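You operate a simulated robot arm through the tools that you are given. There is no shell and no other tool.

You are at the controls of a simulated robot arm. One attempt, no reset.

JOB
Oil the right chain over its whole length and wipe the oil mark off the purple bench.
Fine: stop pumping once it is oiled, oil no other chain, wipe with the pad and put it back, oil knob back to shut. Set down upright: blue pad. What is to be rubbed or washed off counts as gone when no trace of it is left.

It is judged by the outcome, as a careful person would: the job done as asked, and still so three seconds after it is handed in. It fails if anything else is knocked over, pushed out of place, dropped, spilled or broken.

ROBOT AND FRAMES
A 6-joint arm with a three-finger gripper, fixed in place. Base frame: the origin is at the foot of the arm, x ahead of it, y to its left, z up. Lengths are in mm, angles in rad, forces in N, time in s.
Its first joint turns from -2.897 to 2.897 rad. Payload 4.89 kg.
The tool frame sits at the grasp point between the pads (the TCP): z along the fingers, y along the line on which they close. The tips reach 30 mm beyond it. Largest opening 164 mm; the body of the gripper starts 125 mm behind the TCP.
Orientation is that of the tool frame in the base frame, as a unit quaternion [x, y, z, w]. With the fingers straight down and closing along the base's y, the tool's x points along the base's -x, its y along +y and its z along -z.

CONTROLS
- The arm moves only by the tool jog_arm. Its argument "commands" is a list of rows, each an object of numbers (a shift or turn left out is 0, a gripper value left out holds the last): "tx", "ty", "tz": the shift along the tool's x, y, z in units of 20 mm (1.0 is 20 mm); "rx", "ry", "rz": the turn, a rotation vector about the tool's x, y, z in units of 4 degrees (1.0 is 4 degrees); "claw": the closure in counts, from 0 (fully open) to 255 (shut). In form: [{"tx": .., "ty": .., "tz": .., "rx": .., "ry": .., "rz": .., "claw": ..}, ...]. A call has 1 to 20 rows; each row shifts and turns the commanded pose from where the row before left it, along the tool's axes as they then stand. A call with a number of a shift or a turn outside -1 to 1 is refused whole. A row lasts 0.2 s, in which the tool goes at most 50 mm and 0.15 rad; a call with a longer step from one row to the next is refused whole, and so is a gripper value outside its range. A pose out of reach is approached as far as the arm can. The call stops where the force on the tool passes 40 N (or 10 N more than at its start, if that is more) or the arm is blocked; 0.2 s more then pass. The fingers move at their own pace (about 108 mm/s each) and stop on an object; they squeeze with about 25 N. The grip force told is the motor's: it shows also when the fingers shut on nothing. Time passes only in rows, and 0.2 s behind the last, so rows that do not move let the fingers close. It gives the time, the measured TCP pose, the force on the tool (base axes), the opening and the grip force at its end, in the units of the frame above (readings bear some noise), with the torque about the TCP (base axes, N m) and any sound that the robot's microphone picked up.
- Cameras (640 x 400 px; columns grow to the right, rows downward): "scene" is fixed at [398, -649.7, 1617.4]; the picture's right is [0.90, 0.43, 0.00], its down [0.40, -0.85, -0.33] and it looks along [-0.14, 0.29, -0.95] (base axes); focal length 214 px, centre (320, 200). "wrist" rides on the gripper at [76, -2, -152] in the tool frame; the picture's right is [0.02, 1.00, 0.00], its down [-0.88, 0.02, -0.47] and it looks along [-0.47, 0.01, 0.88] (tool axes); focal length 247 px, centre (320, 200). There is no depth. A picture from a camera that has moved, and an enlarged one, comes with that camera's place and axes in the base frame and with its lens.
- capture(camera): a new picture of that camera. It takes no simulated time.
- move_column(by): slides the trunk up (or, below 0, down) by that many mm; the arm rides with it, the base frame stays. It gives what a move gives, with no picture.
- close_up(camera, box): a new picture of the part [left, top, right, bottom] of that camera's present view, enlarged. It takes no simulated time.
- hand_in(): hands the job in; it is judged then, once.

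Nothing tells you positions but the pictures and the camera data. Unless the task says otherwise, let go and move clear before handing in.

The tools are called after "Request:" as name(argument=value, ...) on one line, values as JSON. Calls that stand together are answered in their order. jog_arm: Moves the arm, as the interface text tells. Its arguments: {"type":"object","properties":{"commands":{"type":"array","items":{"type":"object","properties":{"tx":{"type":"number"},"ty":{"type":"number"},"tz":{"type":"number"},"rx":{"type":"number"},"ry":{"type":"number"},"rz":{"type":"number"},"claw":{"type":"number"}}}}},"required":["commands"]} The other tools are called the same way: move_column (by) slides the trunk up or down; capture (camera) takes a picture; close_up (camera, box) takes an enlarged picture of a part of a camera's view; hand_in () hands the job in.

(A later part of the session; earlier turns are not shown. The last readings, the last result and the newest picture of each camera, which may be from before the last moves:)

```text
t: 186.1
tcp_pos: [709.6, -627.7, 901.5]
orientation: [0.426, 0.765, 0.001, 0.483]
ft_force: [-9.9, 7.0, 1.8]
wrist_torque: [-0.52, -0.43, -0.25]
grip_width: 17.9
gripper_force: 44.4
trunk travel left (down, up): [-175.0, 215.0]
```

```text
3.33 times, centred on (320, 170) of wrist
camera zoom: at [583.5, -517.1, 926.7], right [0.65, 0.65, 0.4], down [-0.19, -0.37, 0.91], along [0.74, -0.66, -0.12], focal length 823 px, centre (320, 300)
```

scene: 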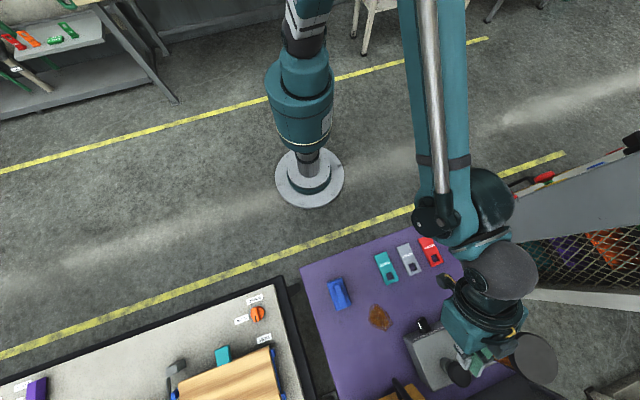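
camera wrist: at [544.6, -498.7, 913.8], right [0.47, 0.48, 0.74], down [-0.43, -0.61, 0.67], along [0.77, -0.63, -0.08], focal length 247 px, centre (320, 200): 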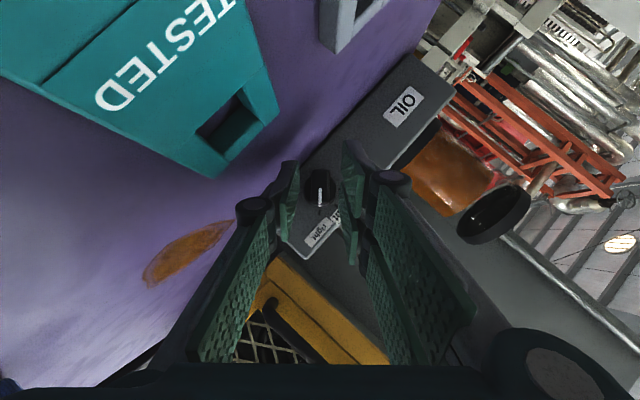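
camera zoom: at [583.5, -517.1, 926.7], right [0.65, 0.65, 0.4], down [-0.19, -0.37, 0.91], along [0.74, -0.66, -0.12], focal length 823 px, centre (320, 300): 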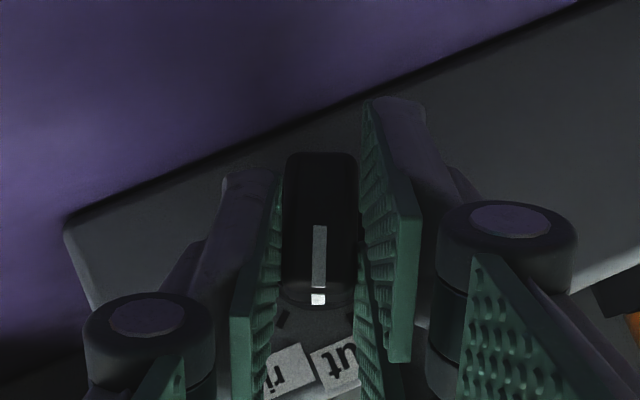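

Request:
jog_arm(commands=[{"rx": 0.595, "rz": -0.8226, "ty": 0.0567}, {"rx": 0.595, "rz": -0.8226, "ty": 0.0567}, {"rx": 0.595, "rz": -0.8226, "ty": 0.0567}, {"rx": 0.595, "rz": -0.8226, "ty": 0.0567}, {"rx": 0.595, "rz": -0.8226, "ty": 0.0567}, {"rx": 0.595, "rz": -0.8226, "ty": 0.0567}])

Request:
close_up(camera="wrist", box=[260, 110, 380, 230])

```text
t: 187.5
tcp_pos: [715.2, -622.1, 903.6]
orientation: [0.344, 0.822, -0.175, 0.42]
ft_force: [-6.4, 8.0, -8.9]
wrist_torque: [-0.37, -0.37, 0.15]
grip_width: 17.7
gripper_force: 45.3
trunk travel left (down, up): [-175.0, 215.0]
```

```text
3.33 times, centred on (320, 170) of wrist
camera zoom: at [596.6, -504.5, 931.7], right [0.71, 0.71, -0.02], down [0.11, -0.08, 0.99], along [0.7, -0.7, -0.13], focal length 823 px, centre (320, 300)
```

zoom: 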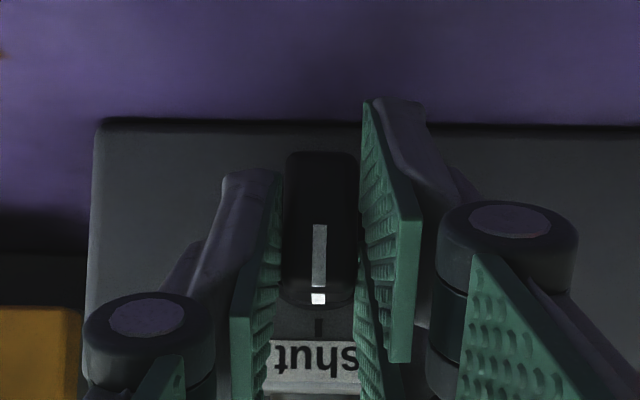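

The pointer is back on "shut". I'll release, back out and verify.

Request:
jog_arm(commands=[{"claw": 190}, {"claw": 190}, {"claw": 190}, {"tx": 0.586, "tz": -0.81}, {"tx": 0.586, "tz": -0.81}, {"tx": 0.586, "tz": -0.81}, {"tx": -0.81, "tz": -0.586}, {"tx": -0.81, "tz": -0.586}, {"tx": -0.81, "tz": -0.586}, {"claw": 0}])

Request:
capture(camera="wrist")

Request:
close_up(camera="wrist", box=[270, 80, 400, 200])

Request:
capture(camera="scene")

```text
t: 189.7
tcp_pos: [673.9, -581.9, 963.8]
orientation: [0.345, 0.821, -0.175, 0.42]
ft_force: [-0.2, -0.2, 0.6]
wrist_torque: [-0.03, -0.01, -0.02]
grip_width: 124.2
gripper_force: 0.0
trunk travel left (down, up): [-175.0, 215.0]
```

```text
taken
camera wrist: at [554.9, -463.2, 991.9], right [0.71, 0.71, -0.02], down [0.11, -0.08, 0.99], along [0.7, -0.7, -0.13], focal length 247 px, centre (320, 200)
```

wrist: 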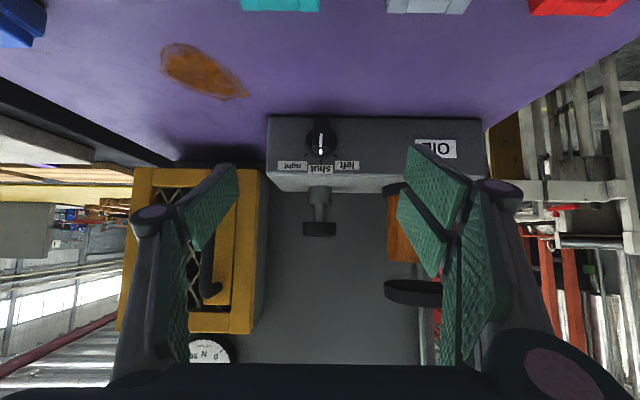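

```text
3.33 times, centred on (335, 140) of wrist
camera zoom: at [554.9, -463.2, 991.9], right [0.71, 0.71, -0.02], down [0.11, -0.08, 0.99], along [0.7, -0.7, -0.13], focal length 823 px, centre (270, 400)
```

zoom: 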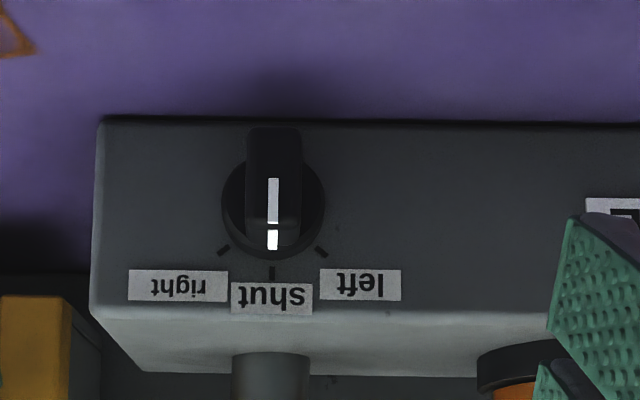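

```text
taken
```

scene: 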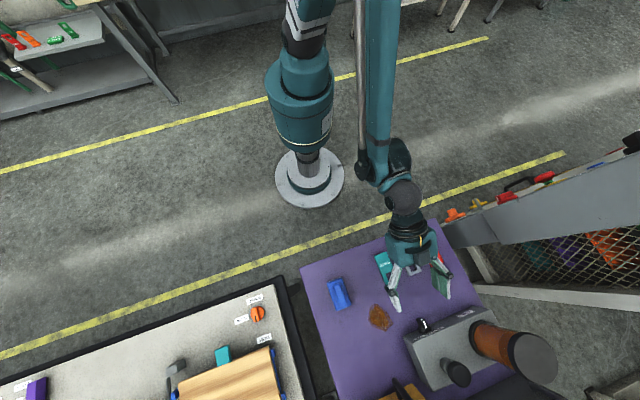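

The knob is on "shut". Now for the pad and the mark: I'll take close views from the fixed camera to measure them.

Request:
close_up(camera="scene", box=[310, 260, 420, 340])

Request:
close_up(camera="scene", box=[320, 270, 365, 315])

Request:
close_up(camera="scene", box=[290, 210, 450, 350])

```text
5.00 times, centred on (365, 300) of scene
camera zoom: at [398.0, -649.7, 1617.4], right [0.9, 0.43, 0.0], down [0.4, -0.85, -0.33], along [-0.14, 0.29, -0.95], focal length 1072 px, centre (95, -300)
```

zoom: 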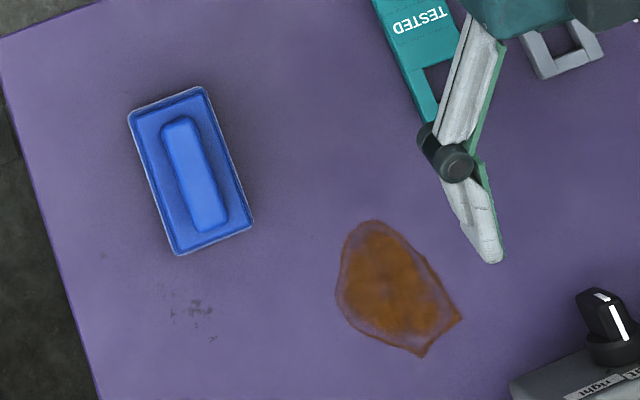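

```text
8.89 times, centred on (342, 292) of scene
camera zoom: at [398.0, -649.7, 1617.4], right [0.9, 0.43, 0.0], down [0.4, -0.85, -0.33], along [-0.14, 0.29, -0.95], focal length 1906 px, centre (120, -622)
```

zoom: 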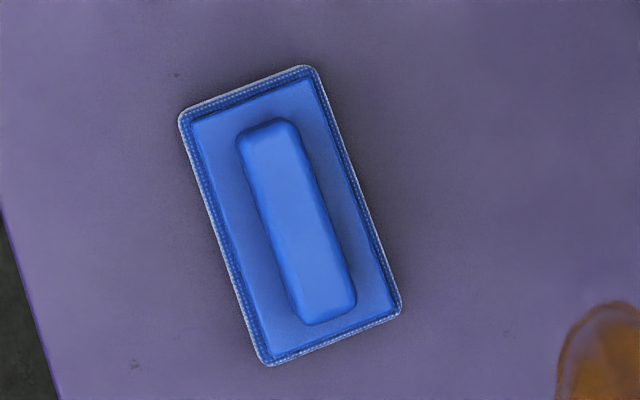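

```text
2.86 times, centred on (370, 280) of scene
camera zoom: at [398.0, -649.7, 1617.4], right [0.9, 0.43, 0.0], down [0.4, -0.85, -0.33], along [-0.14, 0.29, -0.95], focal length 613 px, centre (177, -29)
```

zoom: 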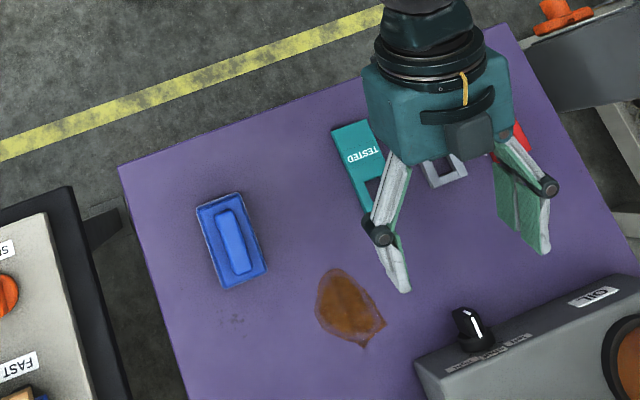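

The pad is about 52 × 87 mm, centred near f=820, u=-132 and square to the bench. The mark spans f≈889–970, u≈-71–0. I'll move above the pad and point the tool straight down.

Request:
jog_arm(commands=[{"tx": -0.25, "tz": -0.555, "ty": -0.936}, {"tx": -0.25, "tz": -0.555, "ty": -0.936}, {"tx": -0.25, "tz": -0.555, "ty": -0.936}, {"tx": -0.25, "tz": -0.555, "ty": -0.936}, {"tx": -0.25, "tz": -0.555, "ty": -0.936}, {"tx": -0.25, "tz": -0.555, "ty": -0.936}, {"tx": -0.25, "tz": -0.555, "ty": -0.936}, {"tx": -0.25, "tz": -0.555, "ty": -0.936}, {"tx": -0.25, "tz": -0.555, "ty": -0.936}, {"tx": -0.25, "tz": -0.555, "ty": -0.936}, {"tx": -0.25, "tz": -0.555, "ty": -0.936}])

Request:
capture(camera="wrist")

Request:
jog_arm(commands=[{"ry": 1, "claw": 150}, {"ry": 1}, {"ry": 1}, {"ry": 1}, {"ry": 1}, {"ry": 1}, {"ry": 1}, {"ry": 1}, {"ry": 1}, {"ry": 1}, {"ry": 1}, {"ry": 1}, {"ry": 1}, {"ry": 0.52}])

Request:
capture(camera="wrist")

Request:
capture(camera="scene")

```text
t: 192.1
tcp_pos: [479.5, -676.6, 1079.1]
orientation: [0.344, 0.821, -0.175, 0.42]
ft_force: [0.9, -0.3, -0.3]
wrist_torque: [-0.05, 0.05, -0.05]
grip_width: 164.3
gripper_force: 0.2
trunk travel left (down, up): [-175.0, 215.0]
```

```text
taken
camera wrist: at [360.7, -558.7, 1106.4], right [0.71, 0.71, -0.02], down [0.11, -0.08, 0.99], along [0.7, -0.7, -0.13], focal length 247 px, centre (320, 200)
```

wrist: 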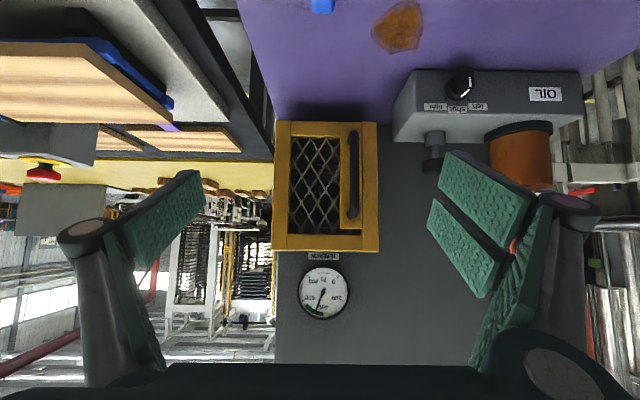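

```text
t: 195.1
tcp_pos: [481.2, -675.0, 1079.0]
orientation: [0.388, 0.922, 0.0, 0.0]
ft_force: [0.3, 0.6, -0.8]
wrist_torque: [-0.03, -0.01, -0.01]
grip_width: 67.5
gripper_force: 0.0
trunk travel left (down, up): [-175.0, 215.0]
```

```text
taken
camera wrist: at [425.3, -624.3, 1232.2], right [0.7, 0.71, 0.0], down [0.63, -0.62, 0.47], along [0.34, -0.33, -0.88], focal length 247 px, centre (320, 200)
```

wrist: 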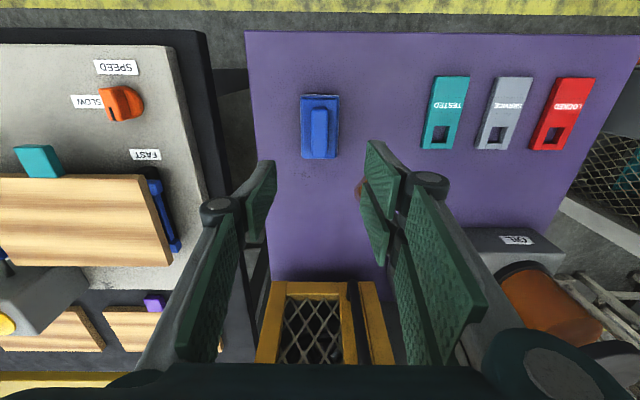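

```text
taken
```

scene: 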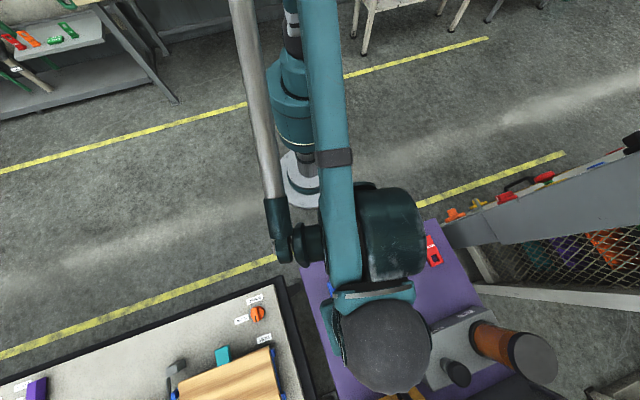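

Request:
close_up(camera="wrist", box=[280, 80, 360, 180])

Request:
close_up(camera="wrist", box=[240, 20, 460, 200])

```text
4.00 times, centred on (320, 130) of wrist
camera zoom: at [425.3, -624.3, 1232.2], right [0.7, 0.71, 0.0], down [0.63, -0.62, 0.47], along [0.34, -0.33, -0.88], focal length 988 px, centre (320, 480)
```

zoom: 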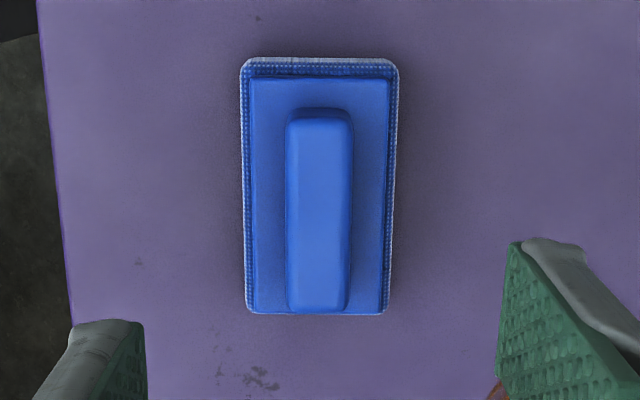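

```text
2.22 times, centred on (350, 110) of wrist
camera zoom: at [425.3, -624.3, 1232.2], right [0.7, 0.71, 0.0], down [0.63, -0.62, 0.47], along [0.34, -0.33, -0.88], focal length 549 px, centre (253, 400)
```

zoom: 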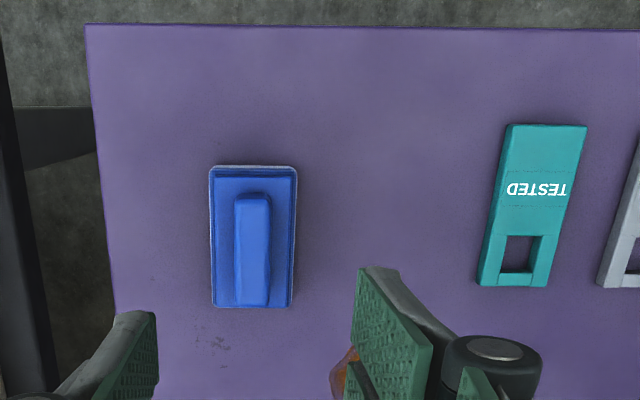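

The tool is over the pad and vertical. I'll descend around the handle, then take small steps until the tips just touch the pad plate.

Request:
jog_arm(commands=[{"ty": -0.04, "tx": -0.04, "tz": 0.95, "claw": 180}, {"tz": 0.95}, {"tz": 0.95}, {"tz": 0.95}, {"tz": 0.95}, {"tz": 0.95}, {"tz": 0.95}, {"tz": 0.95}])

Request:
capture(camera="wrist")

Request:
close_up(camera="wrist", box=[250, 60, 400, 210])

```text
t: 196.9
tcp_pos: [480.1, -677.5, 926.4]
orientation: [0.388, 0.922, 0.0, 0.001]
ft_force: [-0.2, 0.0, -0.6]
wrist_torque: [-0.08, -0.09, -0.02]
grip_width: 48.2
gripper_force: 0.1
trunk travel left (down, up): [-175.0, 215.0]
```

```text
taken
camera wrist: at [425.6, -625.6, 1078.7], right [0.7, 0.72, 0.0], down [0.63, -0.62, 0.47], along [0.34, -0.33, -0.88], focal length 247 px, centre (320, 200)
```

wrist: 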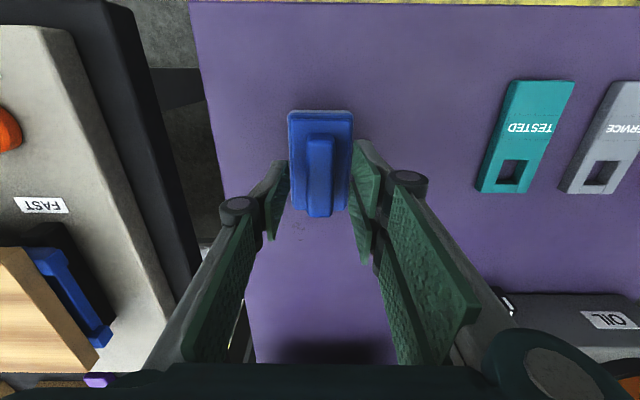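

```text
2.67 times, centred on (325, 135) of wrist
camera zoom: at [425.6, -625.6, 1078.7], right [0.7, 0.72, 0.0], down [0.63, -0.62, 0.47], along [0.34, -0.33, -0.88], focal length 659 px, centre (307, 373)
```

zoom: 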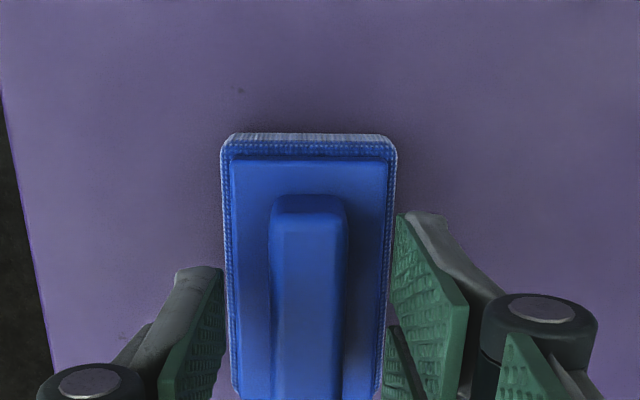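

Request:
jog_arm(commands=[{"tz": 0.25}, {"tz": 0.25}, {"tz": 0.1}, {"tz": 0.1}, {"tz": 0.1}])

```text
t: 198.1
tcp_pos: [481.7, -677.7, 910.7]
orientation: [0.387, 0.922, 0.001, 0.0]
ft_force: [1.2, -1.4, -0.2]
wrist_torque: [0.01, -0.01, 0.01]
grip_width: 48.4
gripper_force: 0.0
trunk travel left (down, up): [-175.0, 215.0]
```

Request:
jog_arm(commands=[{"tz": 0.1}, {"tz": 0.1}, {"tz": 0.1}])

Request:
close_up(camera="wrist", box=[250, 60, 400, 210])

Request:
close_up(camera="scene", box=[310, 250, 400, 330])

```text
t: 198.9
tcp_pos: [480.3, -677.3, 904.7]
orientation: [0.386, 0.922, 0.0, 0.0]
ft_force: [0.9, 0.0, -0.4]
wrist_torque: [-0.02, -0.04, -0.01]
grip_width: 48.1
gripper_force: 0.3
trunk travel left (down, up): [-175.0, 215.0]
```

```text
2.67 times, centred on (325, 135) of wrist
camera zoom: at [425.3, -625.8, 1057.7], right [0.7, 0.72, 0.0], down [0.63, -0.62, 0.47], along [0.34, -0.33, -0.88], focal length 659 px, centre (307, 373)
```

zoom: 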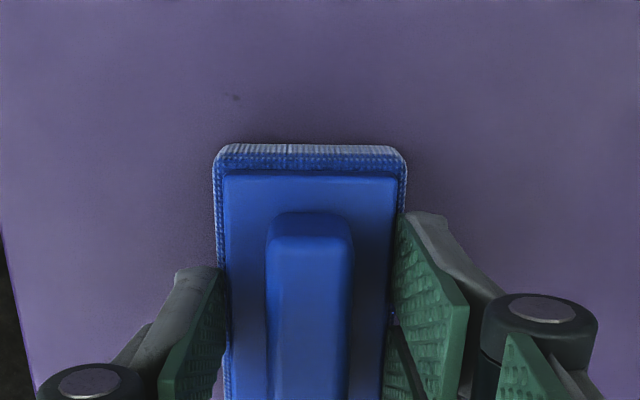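

```text
5.00 times, centred on (355, 290) of scene
camera zoom: at [398.0, -649.7, 1617.4], right [0.9, 0.43, 0.0], down [0.4, -0.85, -0.33], along [-0.14, 0.29, -0.95], focal length 1072 px, centre (145, -250)
```

zoom: 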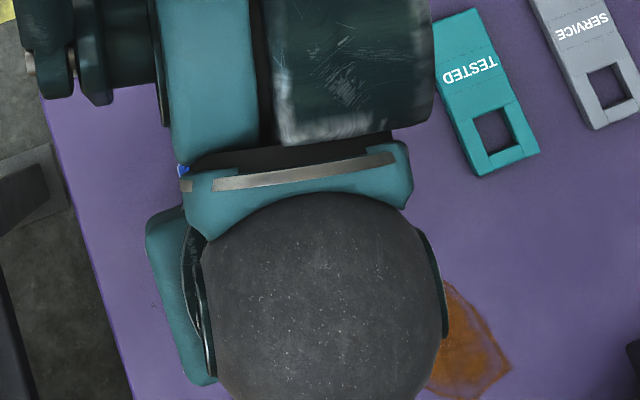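

Request:
jog_arm(commands=[{"tz": -0.3}, {"claw": 215}, {"claw": 255}, {"claw": 255}, {"claw": 255}])

Request:
close_up(camera="wrist", box=[250, 60, 400, 210])

```text
t: 200.1
tcp_pos: [479.0, -678.2, 911.9]
orientation: [0.387, 0.922, 0.0, 0.001]
ft_force: [-1.0, 0.6, 0.4]
wrist_torque: [0.01, 0.04, -0.03]
grip_width: 21.5
gripper_force: 25.3
trunk travel left (down, up): [-175.0, 215.0]
```

```text
2.67 times, centred on (325, 135) of wrist
camera zoom: at [425.3, -626.0, 1064.0], right [0.7, 0.72, 0.0], down [0.63, -0.62, 0.47], along [0.34, -0.33, -0.88], focal length 659 px, centre (307, 373)
```

zoom: 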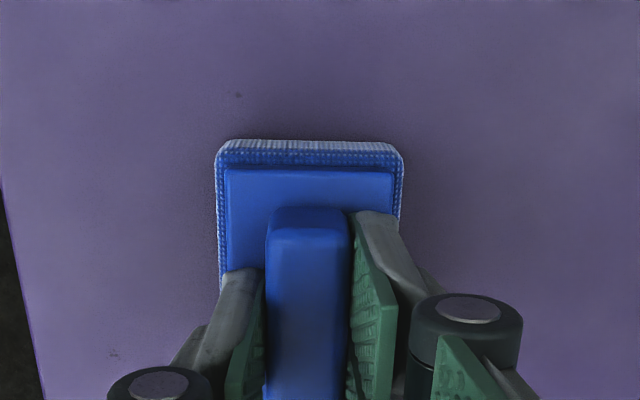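

The handle is gripped (21.5 mm). I'll lift the pad slightly, carry it next to the mark and set it down lightly.

Request:
jog_arm(commands=[{"tz": -0.5}, {"tz": -0.5}, {"tx": -0.765, "ty": 0.257}, {"tx": -0.765, "ty": 0.257}, {"tx": -0.765, "ty": 0.257}, {"tx": -0.765, "ty": 0.257}, {"tx": -0.765, "ty": 0.257}, {"tx": -0.765, "ty": 0.257}])

Request:
capture(camera="wrist")

Request:
close_up(camera="wrist", box=[240, 70, 440, 230])

```text
t: 201.9
tcp_pos: [565.2, -722.2, 930.4]
orientation: [0.387, 0.922, 0.0, 0.001]
ft_force: [-3.8, 1.5, 11.3]
wrist_torque: [0.39, 0.44, 0.05]
grip_width: 21.6
gripper_force: 25.2
trunk travel left (down, up): [-175.0, 215.0]
```

```text
taken
camera wrist: at [511.1, -669.2, 1084.2], right [0.7, 0.72, 0.0], down [0.63, -0.62, 0.47], along [0.34, -0.33, -0.88], focal length 247 px, centre (320, 200)
```

wrist: 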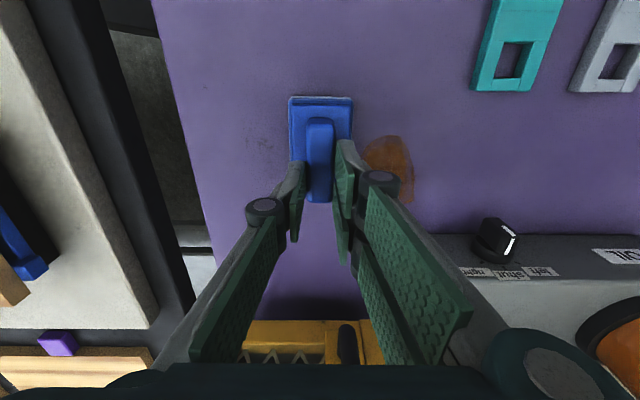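

```text
2.50 times, centred on (340, 150) of wrist
camera zoom: at [511.1, -669.2, 1084.2], right [0.7, 0.72, 0.0], down [0.63, -0.62, 0.47], along [0.34, -0.33, -0.88], focal length 617 px, centre (270, 325)
```

zoom: 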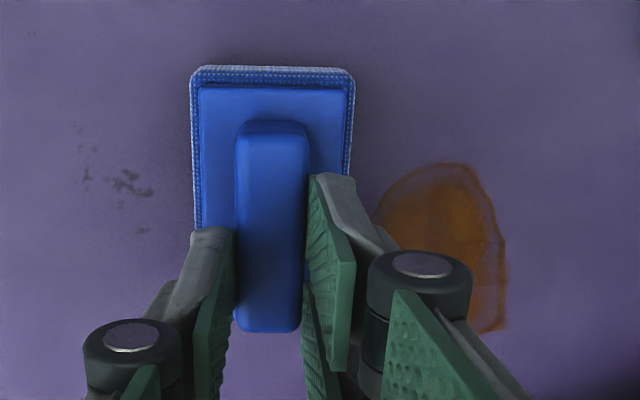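

Request:
jog_arm(commands=[{}, {}])

```text
t: 202.5
tcp_pos: [565.6, -722.2, 932.1]
orientation: [0.387, 0.922, 0.0, 0.001]
ft_force: [-0.8, 0.5, 15.1]
wrist_torque: [0.26, 0.23, 0.03]
grip_width: 21.5
gripper_force: 25.2
trunk travel left (down, up): [-175.0, 215.0]
```

Something pushes up on the tool, and the pad seems to have stayed on the bench and shifted in the grip. I'll look before going further.

Request:
close_up(camera="scene", box=[310, 250, 430, 350])

Request:
close_up(camera="wrist", box=[270, 80, 370, 220])

```text
4.00 times, centred on (370, 300) of scene
camera zoom: at [398.0, -649.7, 1617.4], right [0.9, 0.43, 0.0], down [0.4, -0.85, -0.33], along [-0.14, 0.29, -0.95], focal length 858 px, centre (120, -200)
```

zoom: 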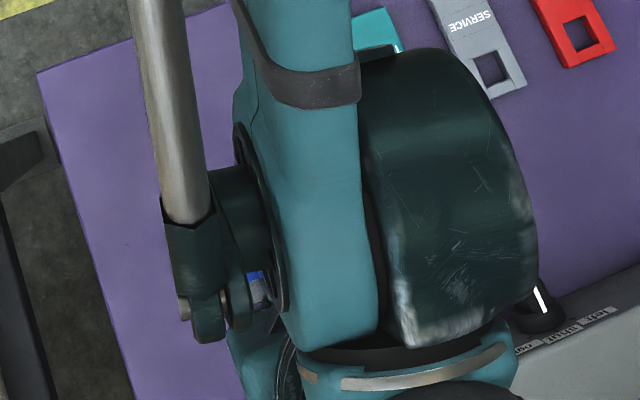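

```text
2.86 times, centred on (320, 150) of wrist
camera zoom: at [511.2, -669.1, 1084.2], right [0.7, 0.72, 0.0], down [0.63, -0.62, 0.47], along [0.34, -0.33, -0.88], focal length 706 px, centre (320, 343)
```

zoom: 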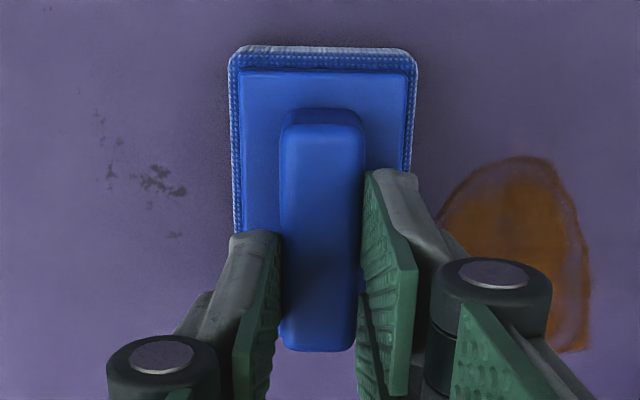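

The pad stayed on the bench because the grip was too shallow, only near the rounded top of the handle. I'll open slightly, re-centre and go down until the tips touch the plate, then grip lower.

Request:
jog_arm(commands=[{"claw": 206}, {"claw": 206}, {"claw": 206}, {"tx": 0.28}, {"tx": 0.28}, {}])

Request:
close_up(camera="wrist", box=[270, 80, 370, 220])

```text
t: 203.9
tcp_pos: [558.0, -714.0, 930.6]
orientation: [0.387, 0.922, 0.001, 0.0]
ft_force: [0.3, 0.0, 0.2]
wrist_torque: [0.02, 0.0, -0.02]
grip_width: 31.9
gripper_force: 0.0
trunk travel left (down, up): [-175.0, 215.0]
```

```text
2.86 times, centred on (320, 150) of wrist
camera zoom: at [503.5, -661.3, 1084.1], right [0.7, 0.72, 0.0], down [0.63, -0.62, 0.47], along [0.34, -0.33, -0.88], focal length 706 px, centre (320, 343)
```

zoom: 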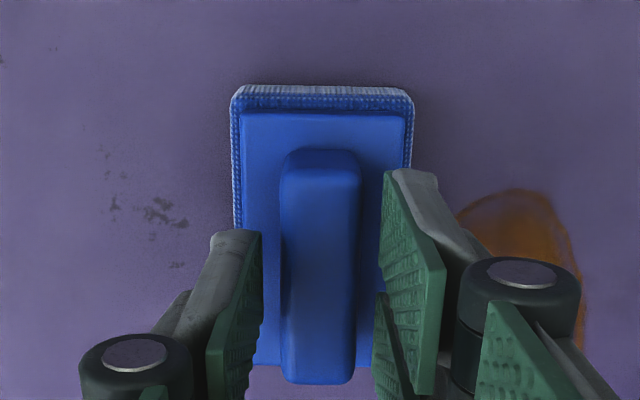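

Request:
jog_arm(commands=[{"tz": 0.25}, {"tz": 0.25}, {"tz": 0.25}, {"tz": 0.25}, {"tz": 0.1}, {"tz": 0.1}, {"tz": 0.1}, {"tz": 0.1}])

```text
t: 205.5
tcp_pos: [558.7, -714.0, 908.5]
orientation: [0.388, 0.922, 0.0, 0.001]
ft_force: [-2.0, 0.6, 28.1]
wrist_torque: [0.19, 0.09, 0.0]
grip_width: 31.3
gripper_force: 0.0
trunk travel left (down, up): [-175.0, 215.0]
stopped in row 7: the force on the tool passed its limit at 45 N (the readings are from after the stop); the commanded pose is now the measured one
```

The tips touch the plate at TCP z≈908.5. I'll rise 2 mm, grip, and try a small lift while checking forces.

Request:
jog_arm(commands=[{"tz": -0.15}, {"claw": 255}, {"claw": 255}, {"claw": 255}, {"claw": 255}])

Request:
jog_arm(commands=[{"tz": -0.1}, {"tz": -0.1}, {"tz": -0.1}, {}])

Request:
close_up(camera="wrist", box=[270, 80, 370, 220])

```text
t: 206.7
tcp_pos: [558.4, -715.2, 909.8]
orientation: [0.387, 0.922, 0.0, 0.001]
ft_force: [0.0, -0.1, -1.6]
wrist_torque: [0.03, 0.05, -0.02]
grip_width: 21.6
gripper_force: 25.2
trunk travel left (down, up): [-175.0, 215.0]
```

```text
t: 207.7
tcp_pos: [558.2, -716.1, 917.0]
orientation: [0.387, 0.922, 0.0, 0.001]
ft_force: [0.3, -1.0, -1.0]
wrist_torque: [-0.01, 0.01, -0.01]
grip_width: 21.5
gripper_force: 25.0
trunk travel left (down, up): [-175.0, 215.0]
```

```text
2.86 times, centred on (320, 150) of wrist
camera zoom: at [504.5, -662.8, 1069.6], right [0.7, 0.72, 0.0], down [0.63, -0.62, 0.47], along [0.34, -0.33, -0.88], focal length 706 px, centre (320, 343)
```

zoom: 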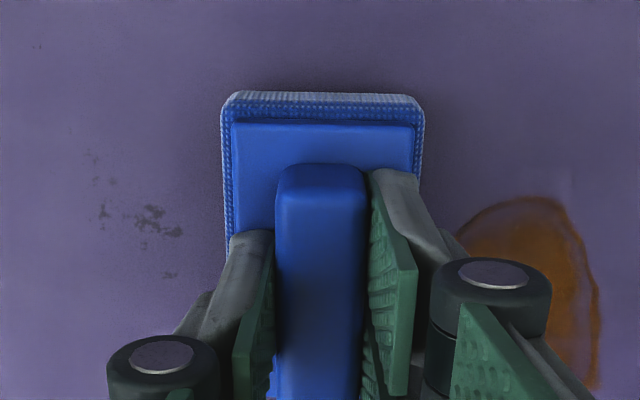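

The pad lifts cleanly now (about 1 N weight), so the earlier slip came from moving too fast. I'll lower it to light contact and wipe slowly across the mark.

Request:
jog_arm(commands=[{"tz": 0.1}, {"tz": 0.1}, {"tz": 0.1}, {"tz": 0.05}, {}])

```text
t: 208.9
tcp_pos: [559.4, -714.1, 908.3]
orientation: [0.388, 0.922, 0.0, 0.001]
ft_force: [0.1, -2.2, 5.0]
wrist_torque: [-0.15, -0.06, -0.02]
grip_width: 21.7
gripper_force: 25.0
trunk travel left (down, up): [-175.0, 215.0]
```

Request:
jog_arm(commands=[{"tz": 0.03}, {"ty": 0.3}, {"ty": 0.3}, {"ty": 0.3}, {"ty": 0.3}, {"ty": 0.3}, {"ty": 0.3}, {"ty": 0.3}])

Request:
capture(camera="wrist")

```text
t: 210.7
tcp_pos: [589.4, -687.0, 908.8]
orientation: [0.388, 0.922, 0.001, 0.001]
ft_force: [-4.9, -4.7, 14.4]
wrist_torque: [-0.15, 0.15, -0.01]
grip_width: 21.7
gripper_force: 24.8
trunk travel left (down, up): [-175.0, 215.0]
```

```text
taken
camera wrist: at [533.9, -633.4, 1062.0], right [0.7, 0.71, 0.0], down [0.63, -0.62, 0.48], along [0.34, -0.33, -0.88], focal length 247 px, centre (320, 200)
```

wrist: 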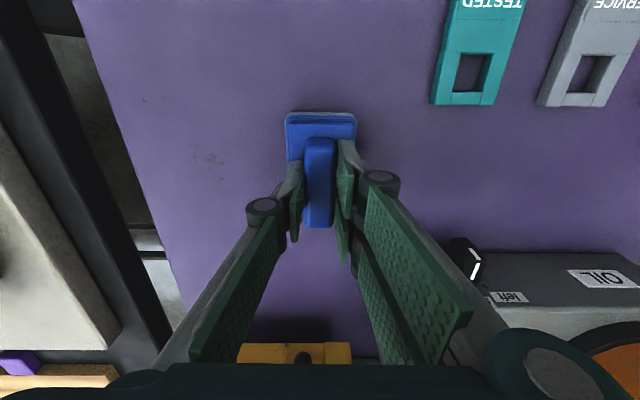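

Request:
jog_arm(commands=[{"ty": 0.3}, {"ty": 0.3}, {"ty": 0.3}, {"ty": 0.3}, {"ty": 0.3}, {"ty": 0.3}, {"ty": 0.3}, {"ty": 0.3}, {"ty": 0.3}, {"ty": 0.3}, {"ty": 0.3}])

Request:
capture(camera="wrist")

Request:
close_up(camera="scene", box=[310, 250, 450, 370])

```text
t: 213.1
tcp_pos: [636.0, -639.1, 909.4]
orientation: [0.388, 0.922, 0.001, 0.001]
ft_force: [-5.8, -4.4, 18.5]
wrist_torque: [-0.13, 0.2, 0.01]
grip_width: 21.6
gripper_force: 24.8
trunk travel left (down, up): [-175.0, 215.0]
```

```text
taken
camera wrist: at [581.5, -586.6, 1061.8], right [0.7, 0.72, 0.0], down [0.63, -0.62, 0.48], along [0.34, -0.33, -0.88], focal length 247 px, centre (320, 200)
```

wrist: 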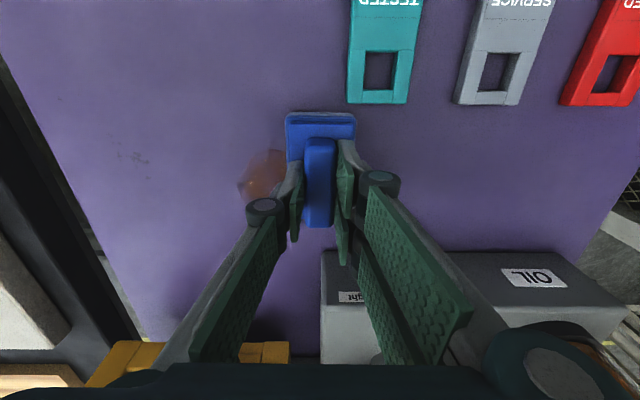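

```text
3.33 times, centred on (380, 310) of scene
camera zoom: at [398.0, -649.7, 1617.4], right [0.9, 0.43, 0.0], down [0.4, -0.85, -0.33], along [-0.14, 0.29, -0.95], focal length 715 px, centre (120, -167)
```

zoom: 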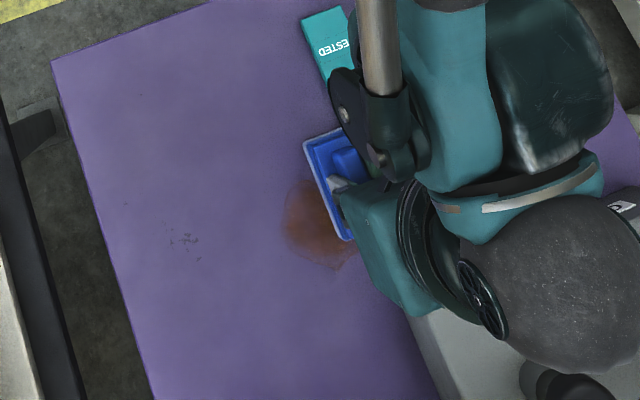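

The first pass faded the mark. I'll shift outward by 36 mm and sweep back.

Request:
jog_arm(commands=[{"tx": -0.3}, {"tx": -0.3}, {"tx": -0.3}, {"tx": -0.3}, {"tx": -0.3}, {"tx": -0.3}, {"ty": -0.3}, {"ty": -0.3}, {"ty": -0.3}, {"ty": -0.3}, {"ty": -0.3}, {"ty": -0.3}, {"ty": -0.3}, {"ty": -0.3}, {"ty": -0.3}, {"ty": -0.3}])

Request:
capture(camera="wrist")

```text
t: 216.5
tcp_pos: [617.6, -707.5, 907.8]
orientation: [0.388, 0.921, -0.001, 0.001]
ft_force: [3.2, 3.8, 12.4]
wrist_torque: [0.17, -0.14, -0.05]
grip_width: 21.5
gripper_force: 25.0
trunk travel left (down, up): [-175.0, 215.0]
```

```text
taken
camera wrist: at [563.1, -654.5, 1061.7], right [0.7, 0.71, 0.0], down [0.63, -0.62, 0.48], along [0.34, -0.33, -0.88], focal length 247 px, centre (320, 200)
```

wrist: 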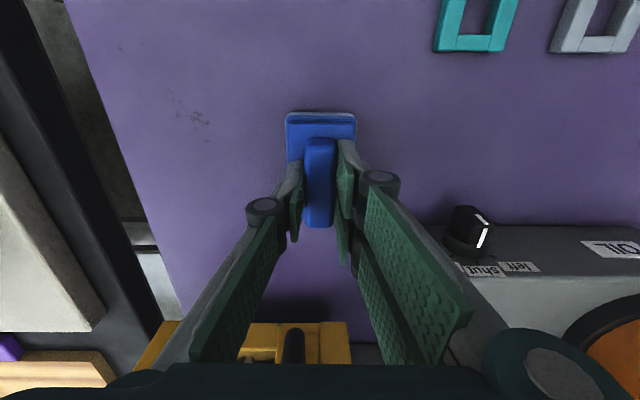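

Request:
jog_arm(commands=[{"ty": -0.3}, {"ty": -0.3}, {"ty": -0.3}, {"ty": -0.3}, {"ty": -0.3}, {"ty": -0.3}, {"ty": -0.3}, {"ty": -0.3}, {"ty": -0.3}])

Request:
capture(camera="wrist")

Request:
close_up(camera="wrist", box=[300, 90, 480, 230])

Request:
close_up(camera="scene", box=[310, 250, 450, 370])

```text
t: 218.5
tcp_pos: [580.5, -745.8, 908.7]
orientation: [0.388, 0.922, 0.0, 0.001]
ft_force: [1.9, 1.8, 7.3]
wrist_torque: [0.09, -0.09, 0.0]
grip_width: 21.6
gripper_force: 25.2
trunk travel left (down, up): [-175.0, 215.0]
```

```text
taken
camera wrist: at [524.5, -692.9, 1061.7], right [0.7, 0.72, 0.0], down [0.63, -0.62, 0.47], along [0.34, -0.33, -0.88], focal length 247 px, centre (320, 200)
```

wrist: 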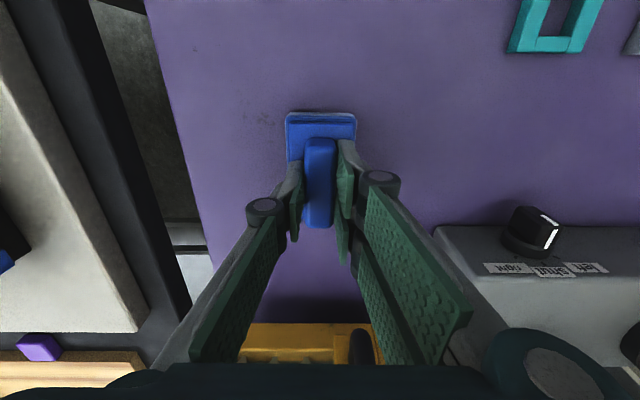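

```text
2.86 times, centred on (390, 160) of wrist
camera zoom: at [524.5, -692.9, 1061.7], right [0.7, 0.72, 0.0], down [0.63, -0.62, 0.47], along [0.34, -0.33, -0.88], focal length 706 px, centre (120, 314)
```

zoom: 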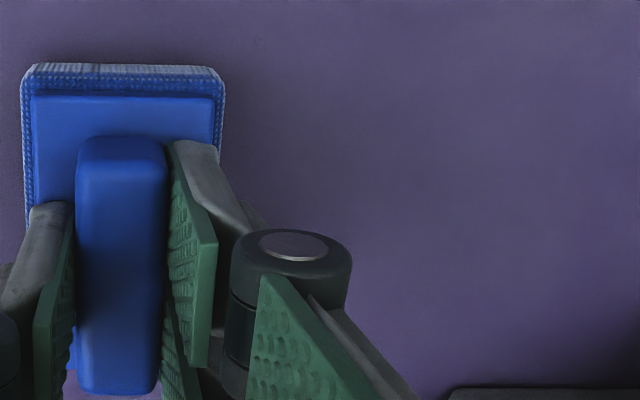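

```text
3.33 times, centred on (380, 310) of scene
camera zoom: at [398.0, -649.7, 1617.4], right [0.9, 0.43, 0.0], down [0.4, -0.85, -0.33], along [-0.14, 0.29, -0.95], focal length 715 px, centre (120, -167)
```

zoom: 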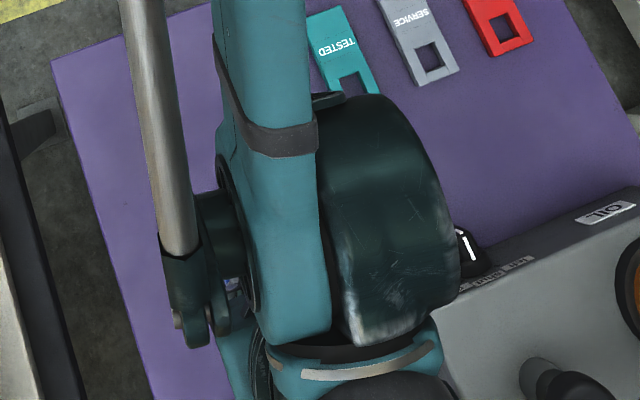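

The visible part of the mark area already looks clean. I'll do two more passes to leave no trace.

Request:
jog_arm(commands=[{"ty": 0.3, "tz": 0.02}, {"ty": 0.3}, {"ty": 0.3}, {"ty": 0.3}, {"ty": 0.3}, {"ty": 0.3}, {"ty": 0.3}, {"ty": 0.3}, {"ty": 0.3}, {"ty": 0.3}, {"ty": 0.3}, {"ty": 0.3}, {"ty": 0.3}, {"ty": 0.3}, {"ty": 0.3}, {"ty": 0.3}, {"ty": 0.3}, {"ty": 0.3}])

Request:
jog_arm(commands=[{"tx": 0.3}, {"tx": 0.3}, {"tx": 0.3}, {"tx": 0.3}, {"ty": -0.3}, {"ty": -0.3}, {"ty": -0.3}, {"ty": -0.3}, {"ty": -0.3}, {"ty": -0.3}, {"ty": -0.3}, {"ty": -0.3}, {"ty": -0.3}, {"ty": -0.3}, {"ty": -0.3}, {"ty": -0.3}, {"ty": -0.3}, {"ty": -0.3}, {"ty": -0.3}, {"ty": -0.3}])

Request:
capture(camera="wrist")

Request:
close_up(camera="wrist", box=[300, 90, 480, 230])

```text
t: 222.3
tcp_pos: [657.9, -668.7, 909.1]
orientation: [0.387, 0.922, 0.001, 0.0]
ft_force: [-0.7, 0.1, 0.9]
wrist_torque: [-0.04, -0.05, 0.0]
grip_width: 21.5
gripper_force: 24.8
trunk travel left (down, up): [-175.0, 215.0]
```

```text
t: 226.5
tcp_pos: [571.3, -719.3, 908.7]
orientation: [0.387, 0.922, 0.0, 0.001]
ft_force: [0.2, 0.9, 2.2]
wrist_torque: [0.05, -0.06, -0.01]
grip_width: 21.4
gripper_force: 24.7
trunk travel left (down, up): [-175.0, 215.0]
```

```text
taken
camera wrist: at [517.3, -666.5, 1061.5], right [0.7, 0.72, 0.0], down [0.63, -0.62, 0.47], along [0.34, -0.33, -0.88], focal length 247 px, centre (320, 200)
```

wrist: 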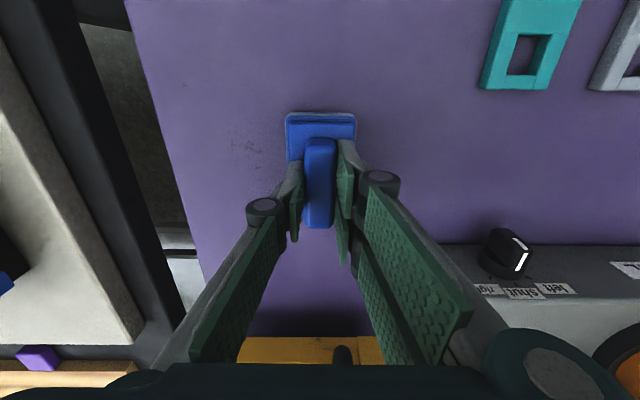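

```text
2.86 times, centred on (390, 160) of wrist
camera zoom: at [517.3, -666.5, 1061.5], right [0.7, 0.72, 0.0], down [0.63, -0.62, 0.47], along [0.34, -0.33, -0.88], focal length 706 px, centre (120, 314)
```

zoom: 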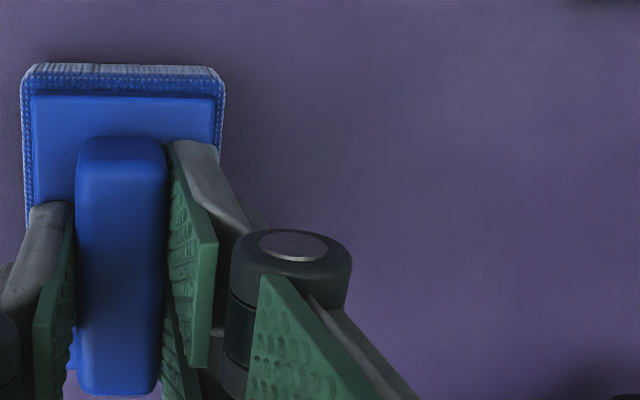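

Request:
jog_arm(commands=[{"tz": -0.1}, {"tz": -0.15}, {"tz": -0.15}, {"tz": -0.15}, {}])

Request:
close_up(camera="wrist", box=[270, 80, 370, 220])

```text
t: 227.7
tcp_pos: [571.4, -719.0, 920.0]
orientation: [0.388, 0.922, 0.0, 0.0]
ft_force: [0.2, -0.8, -0.6]
wrist_torque: [0.0, -0.01, -0.05]
grip_width: 21.4
gripper_force: 25.0
trunk travel left (down, up): [-175.0, 215.0]
```

```text
2.86 times, centred on (320, 150) of wrist
camera zoom: at [517.3, -666.8, 1072.2], right [0.7, 0.72, 0.0], down [0.63, -0.62, 0.47], along [0.34, -0.33, -0.88], focal length 706 px, centre (320, 343)
```

zoom: 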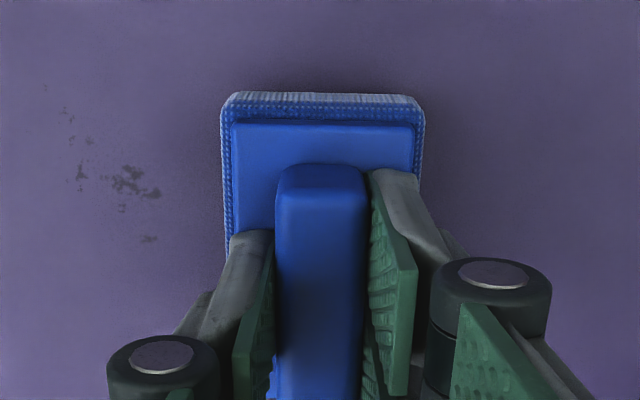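

The pad is held level. I'll carry it slowly back to its original spot.

Request:
jog_arm(commands=[{"tx": 0.275, "ty": -0.105}, {"tx": 0.275, "ty": -0.105}, {"tx": 0.275, "ty": -0.105}, {"tx": 0.275, "ty": -0.105}, {"tx": 0.275, "ty": -0.105}, {"tx": 0.275, "ty": -0.105}, {"tx": 0.275, "ty": -0.105}, {"tx": 0.275, "ty": -0.105}, {"tx": 0.275, "ty": -0.105}, {"tx": 0.275, "ty": -0.105}, {"tx": 0.275, "ty": -0.105}, {"tx": 0.275, "ty": -0.105}, {"tx": 0.275, "ty": -0.105}, {"tx": 0.275, "ty": -0.105}, {"tx": 0.275, "ty": -0.105}, {"tx": 0.275, "ty": -0.105}, {"tx": 0.275, "ty": -0.105}])

Request:
capture(camera="wrist")

Request:
close_up(camera="scene", box=[310, 240, 450, 360])

```text
t: 231.3
tcp_pos: [481.5, -677.7, 918.8]
orientation: [0.387, 0.922, 0.0, 0.0]
ft_force: [0.0, -1.0, -0.2]
wrist_torque: [0.01, 0.03, -0.03]
grip_width: 21.3
gripper_force: 25.1
trunk travel left (down, up): [-175.0, 215.0]
```

```text
taken
camera wrist: at [426.3, -624.9, 1071.5], right [0.7, 0.72, 0.0], down [0.63, -0.62, 0.47], along [0.34, -0.33, -0.88], focal length 247 px, centre (320, 200)
```

wrist: 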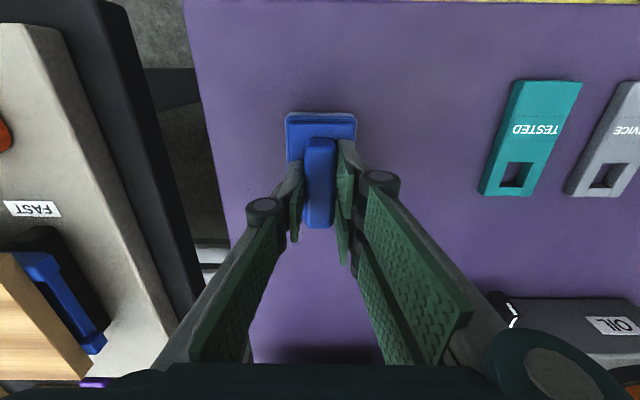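

```text
3.33 times, centred on (380, 300) of scene
camera zoom: at [398.0, -649.7, 1617.4], right [0.9, 0.43, 0.0], down [0.4, -0.85, -0.33], along [-0.14, 0.29, -0.95], focal length 715 px, centre (120, -133)
```

zoom: 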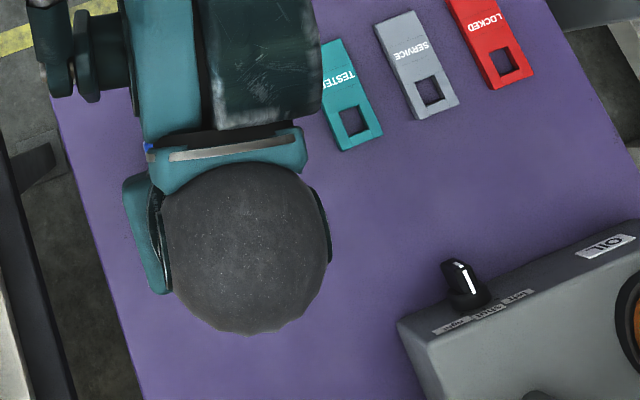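

Over the original spot within about a millimetre. Lowering the pad onto the bench.

Request:
jog_arm(commands=[{"tz": 0.1}, {"tz": 0.1}, {"tz": 0.1}, {"tz": 0.1}, {"tz": 0.05}, {}])

```text
t: 232.7
tcp_pos: [481.7, -679.2, 909.2]
orientation: [0.388, 0.922, 0.0, 0.0]
ft_force: [0.3, -0.2, -1.7]
wrist_torque: [-0.01, 0.0, 0.02]
grip_width: 21.7
gripper_force: 25.1
trunk travel left (down, up): [-175.0, 215.0]
```

Request:
jog_arm(commands=[{"tz": 0.05}, {"tz": 0.05}, {}])

```text
t: 233.5
tcp_pos: [481.1, -677.7, 908.3]
orientation: [0.387, 0.922, -0.001, 0.002]
ft_force: [5.1, -8.8, 30.4]
wrist_torque: [-0.17, -0.03, -0.03]
grip_width: 21.5
gripper_force: 24.8
trunk travel left (down, up): [-175.0, 215.0]
```

Contact made. I'll ease off 1 mm, open, and rise straight up.

Request:
jog_arm(commands=[{"tz": -0.05}, {}, {"claw": 205}, {"claw": 205}, {"claw": 180}, {"tz": -0.25}, {"tz": -0.5}, {"tz": -0.8}, {"tz": -0.9}, {"tz": -0.9}, {"tz": -0.9}, {"tz": -0.9}, {"tz": -0.9}])

Request:
capture(camera="wrist")

Request:
close_up(camera="wrist", box=[240, 20, 460, 200])

```text
t: 236.3
tcp_pos: [479.2, -677.4, 1029.1]
orientation: [0.388, 0.922, 0.0, 0.002]
ft_force: [-0.1, -1.4, -0.5]
wrist_torque: [0.04, 0.05, 0.0]
grip_width: 48.5
gripper_force: 0.0
trunk travel left (down, up): [-175.0, 215.0]
```

```text
taken
camera wrist: at [425.1, -624.6, 1182.3], right [0.7, 0.72, 0.0], down [0.63, -0.62, 0.47], along [0.34, -0.33, -0.88], focal length 247 px, centre (320, 200)
```

wrist: 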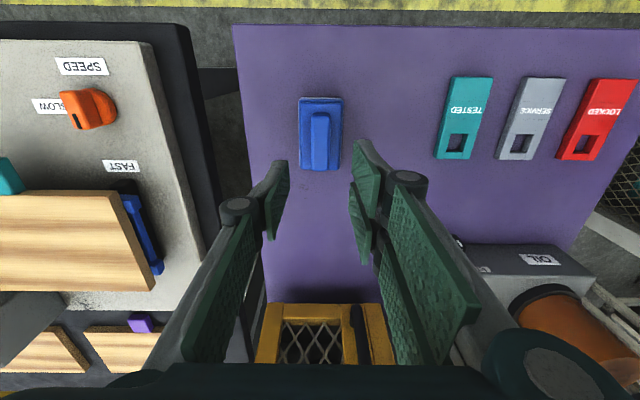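

```text
2.22 times, centred on (350, 110) of wrist
camera zoom: at [425.1, -624.6, 1182.3], right [0.7, 0.72, 0.0], down [0.63, -0.62, 0.47], along [0.34, -0.33, -0.88], focal length 549 px, centre (253, 400)
```

zoom: 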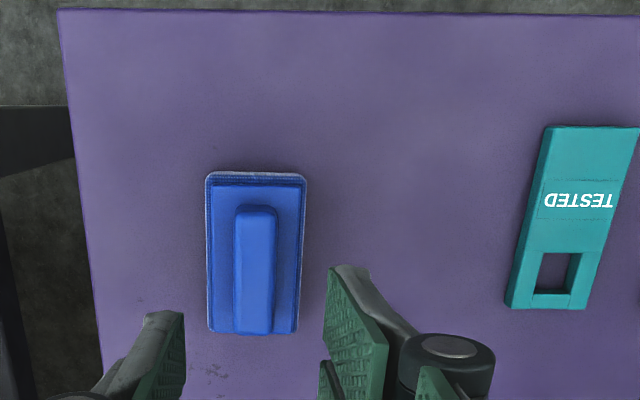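

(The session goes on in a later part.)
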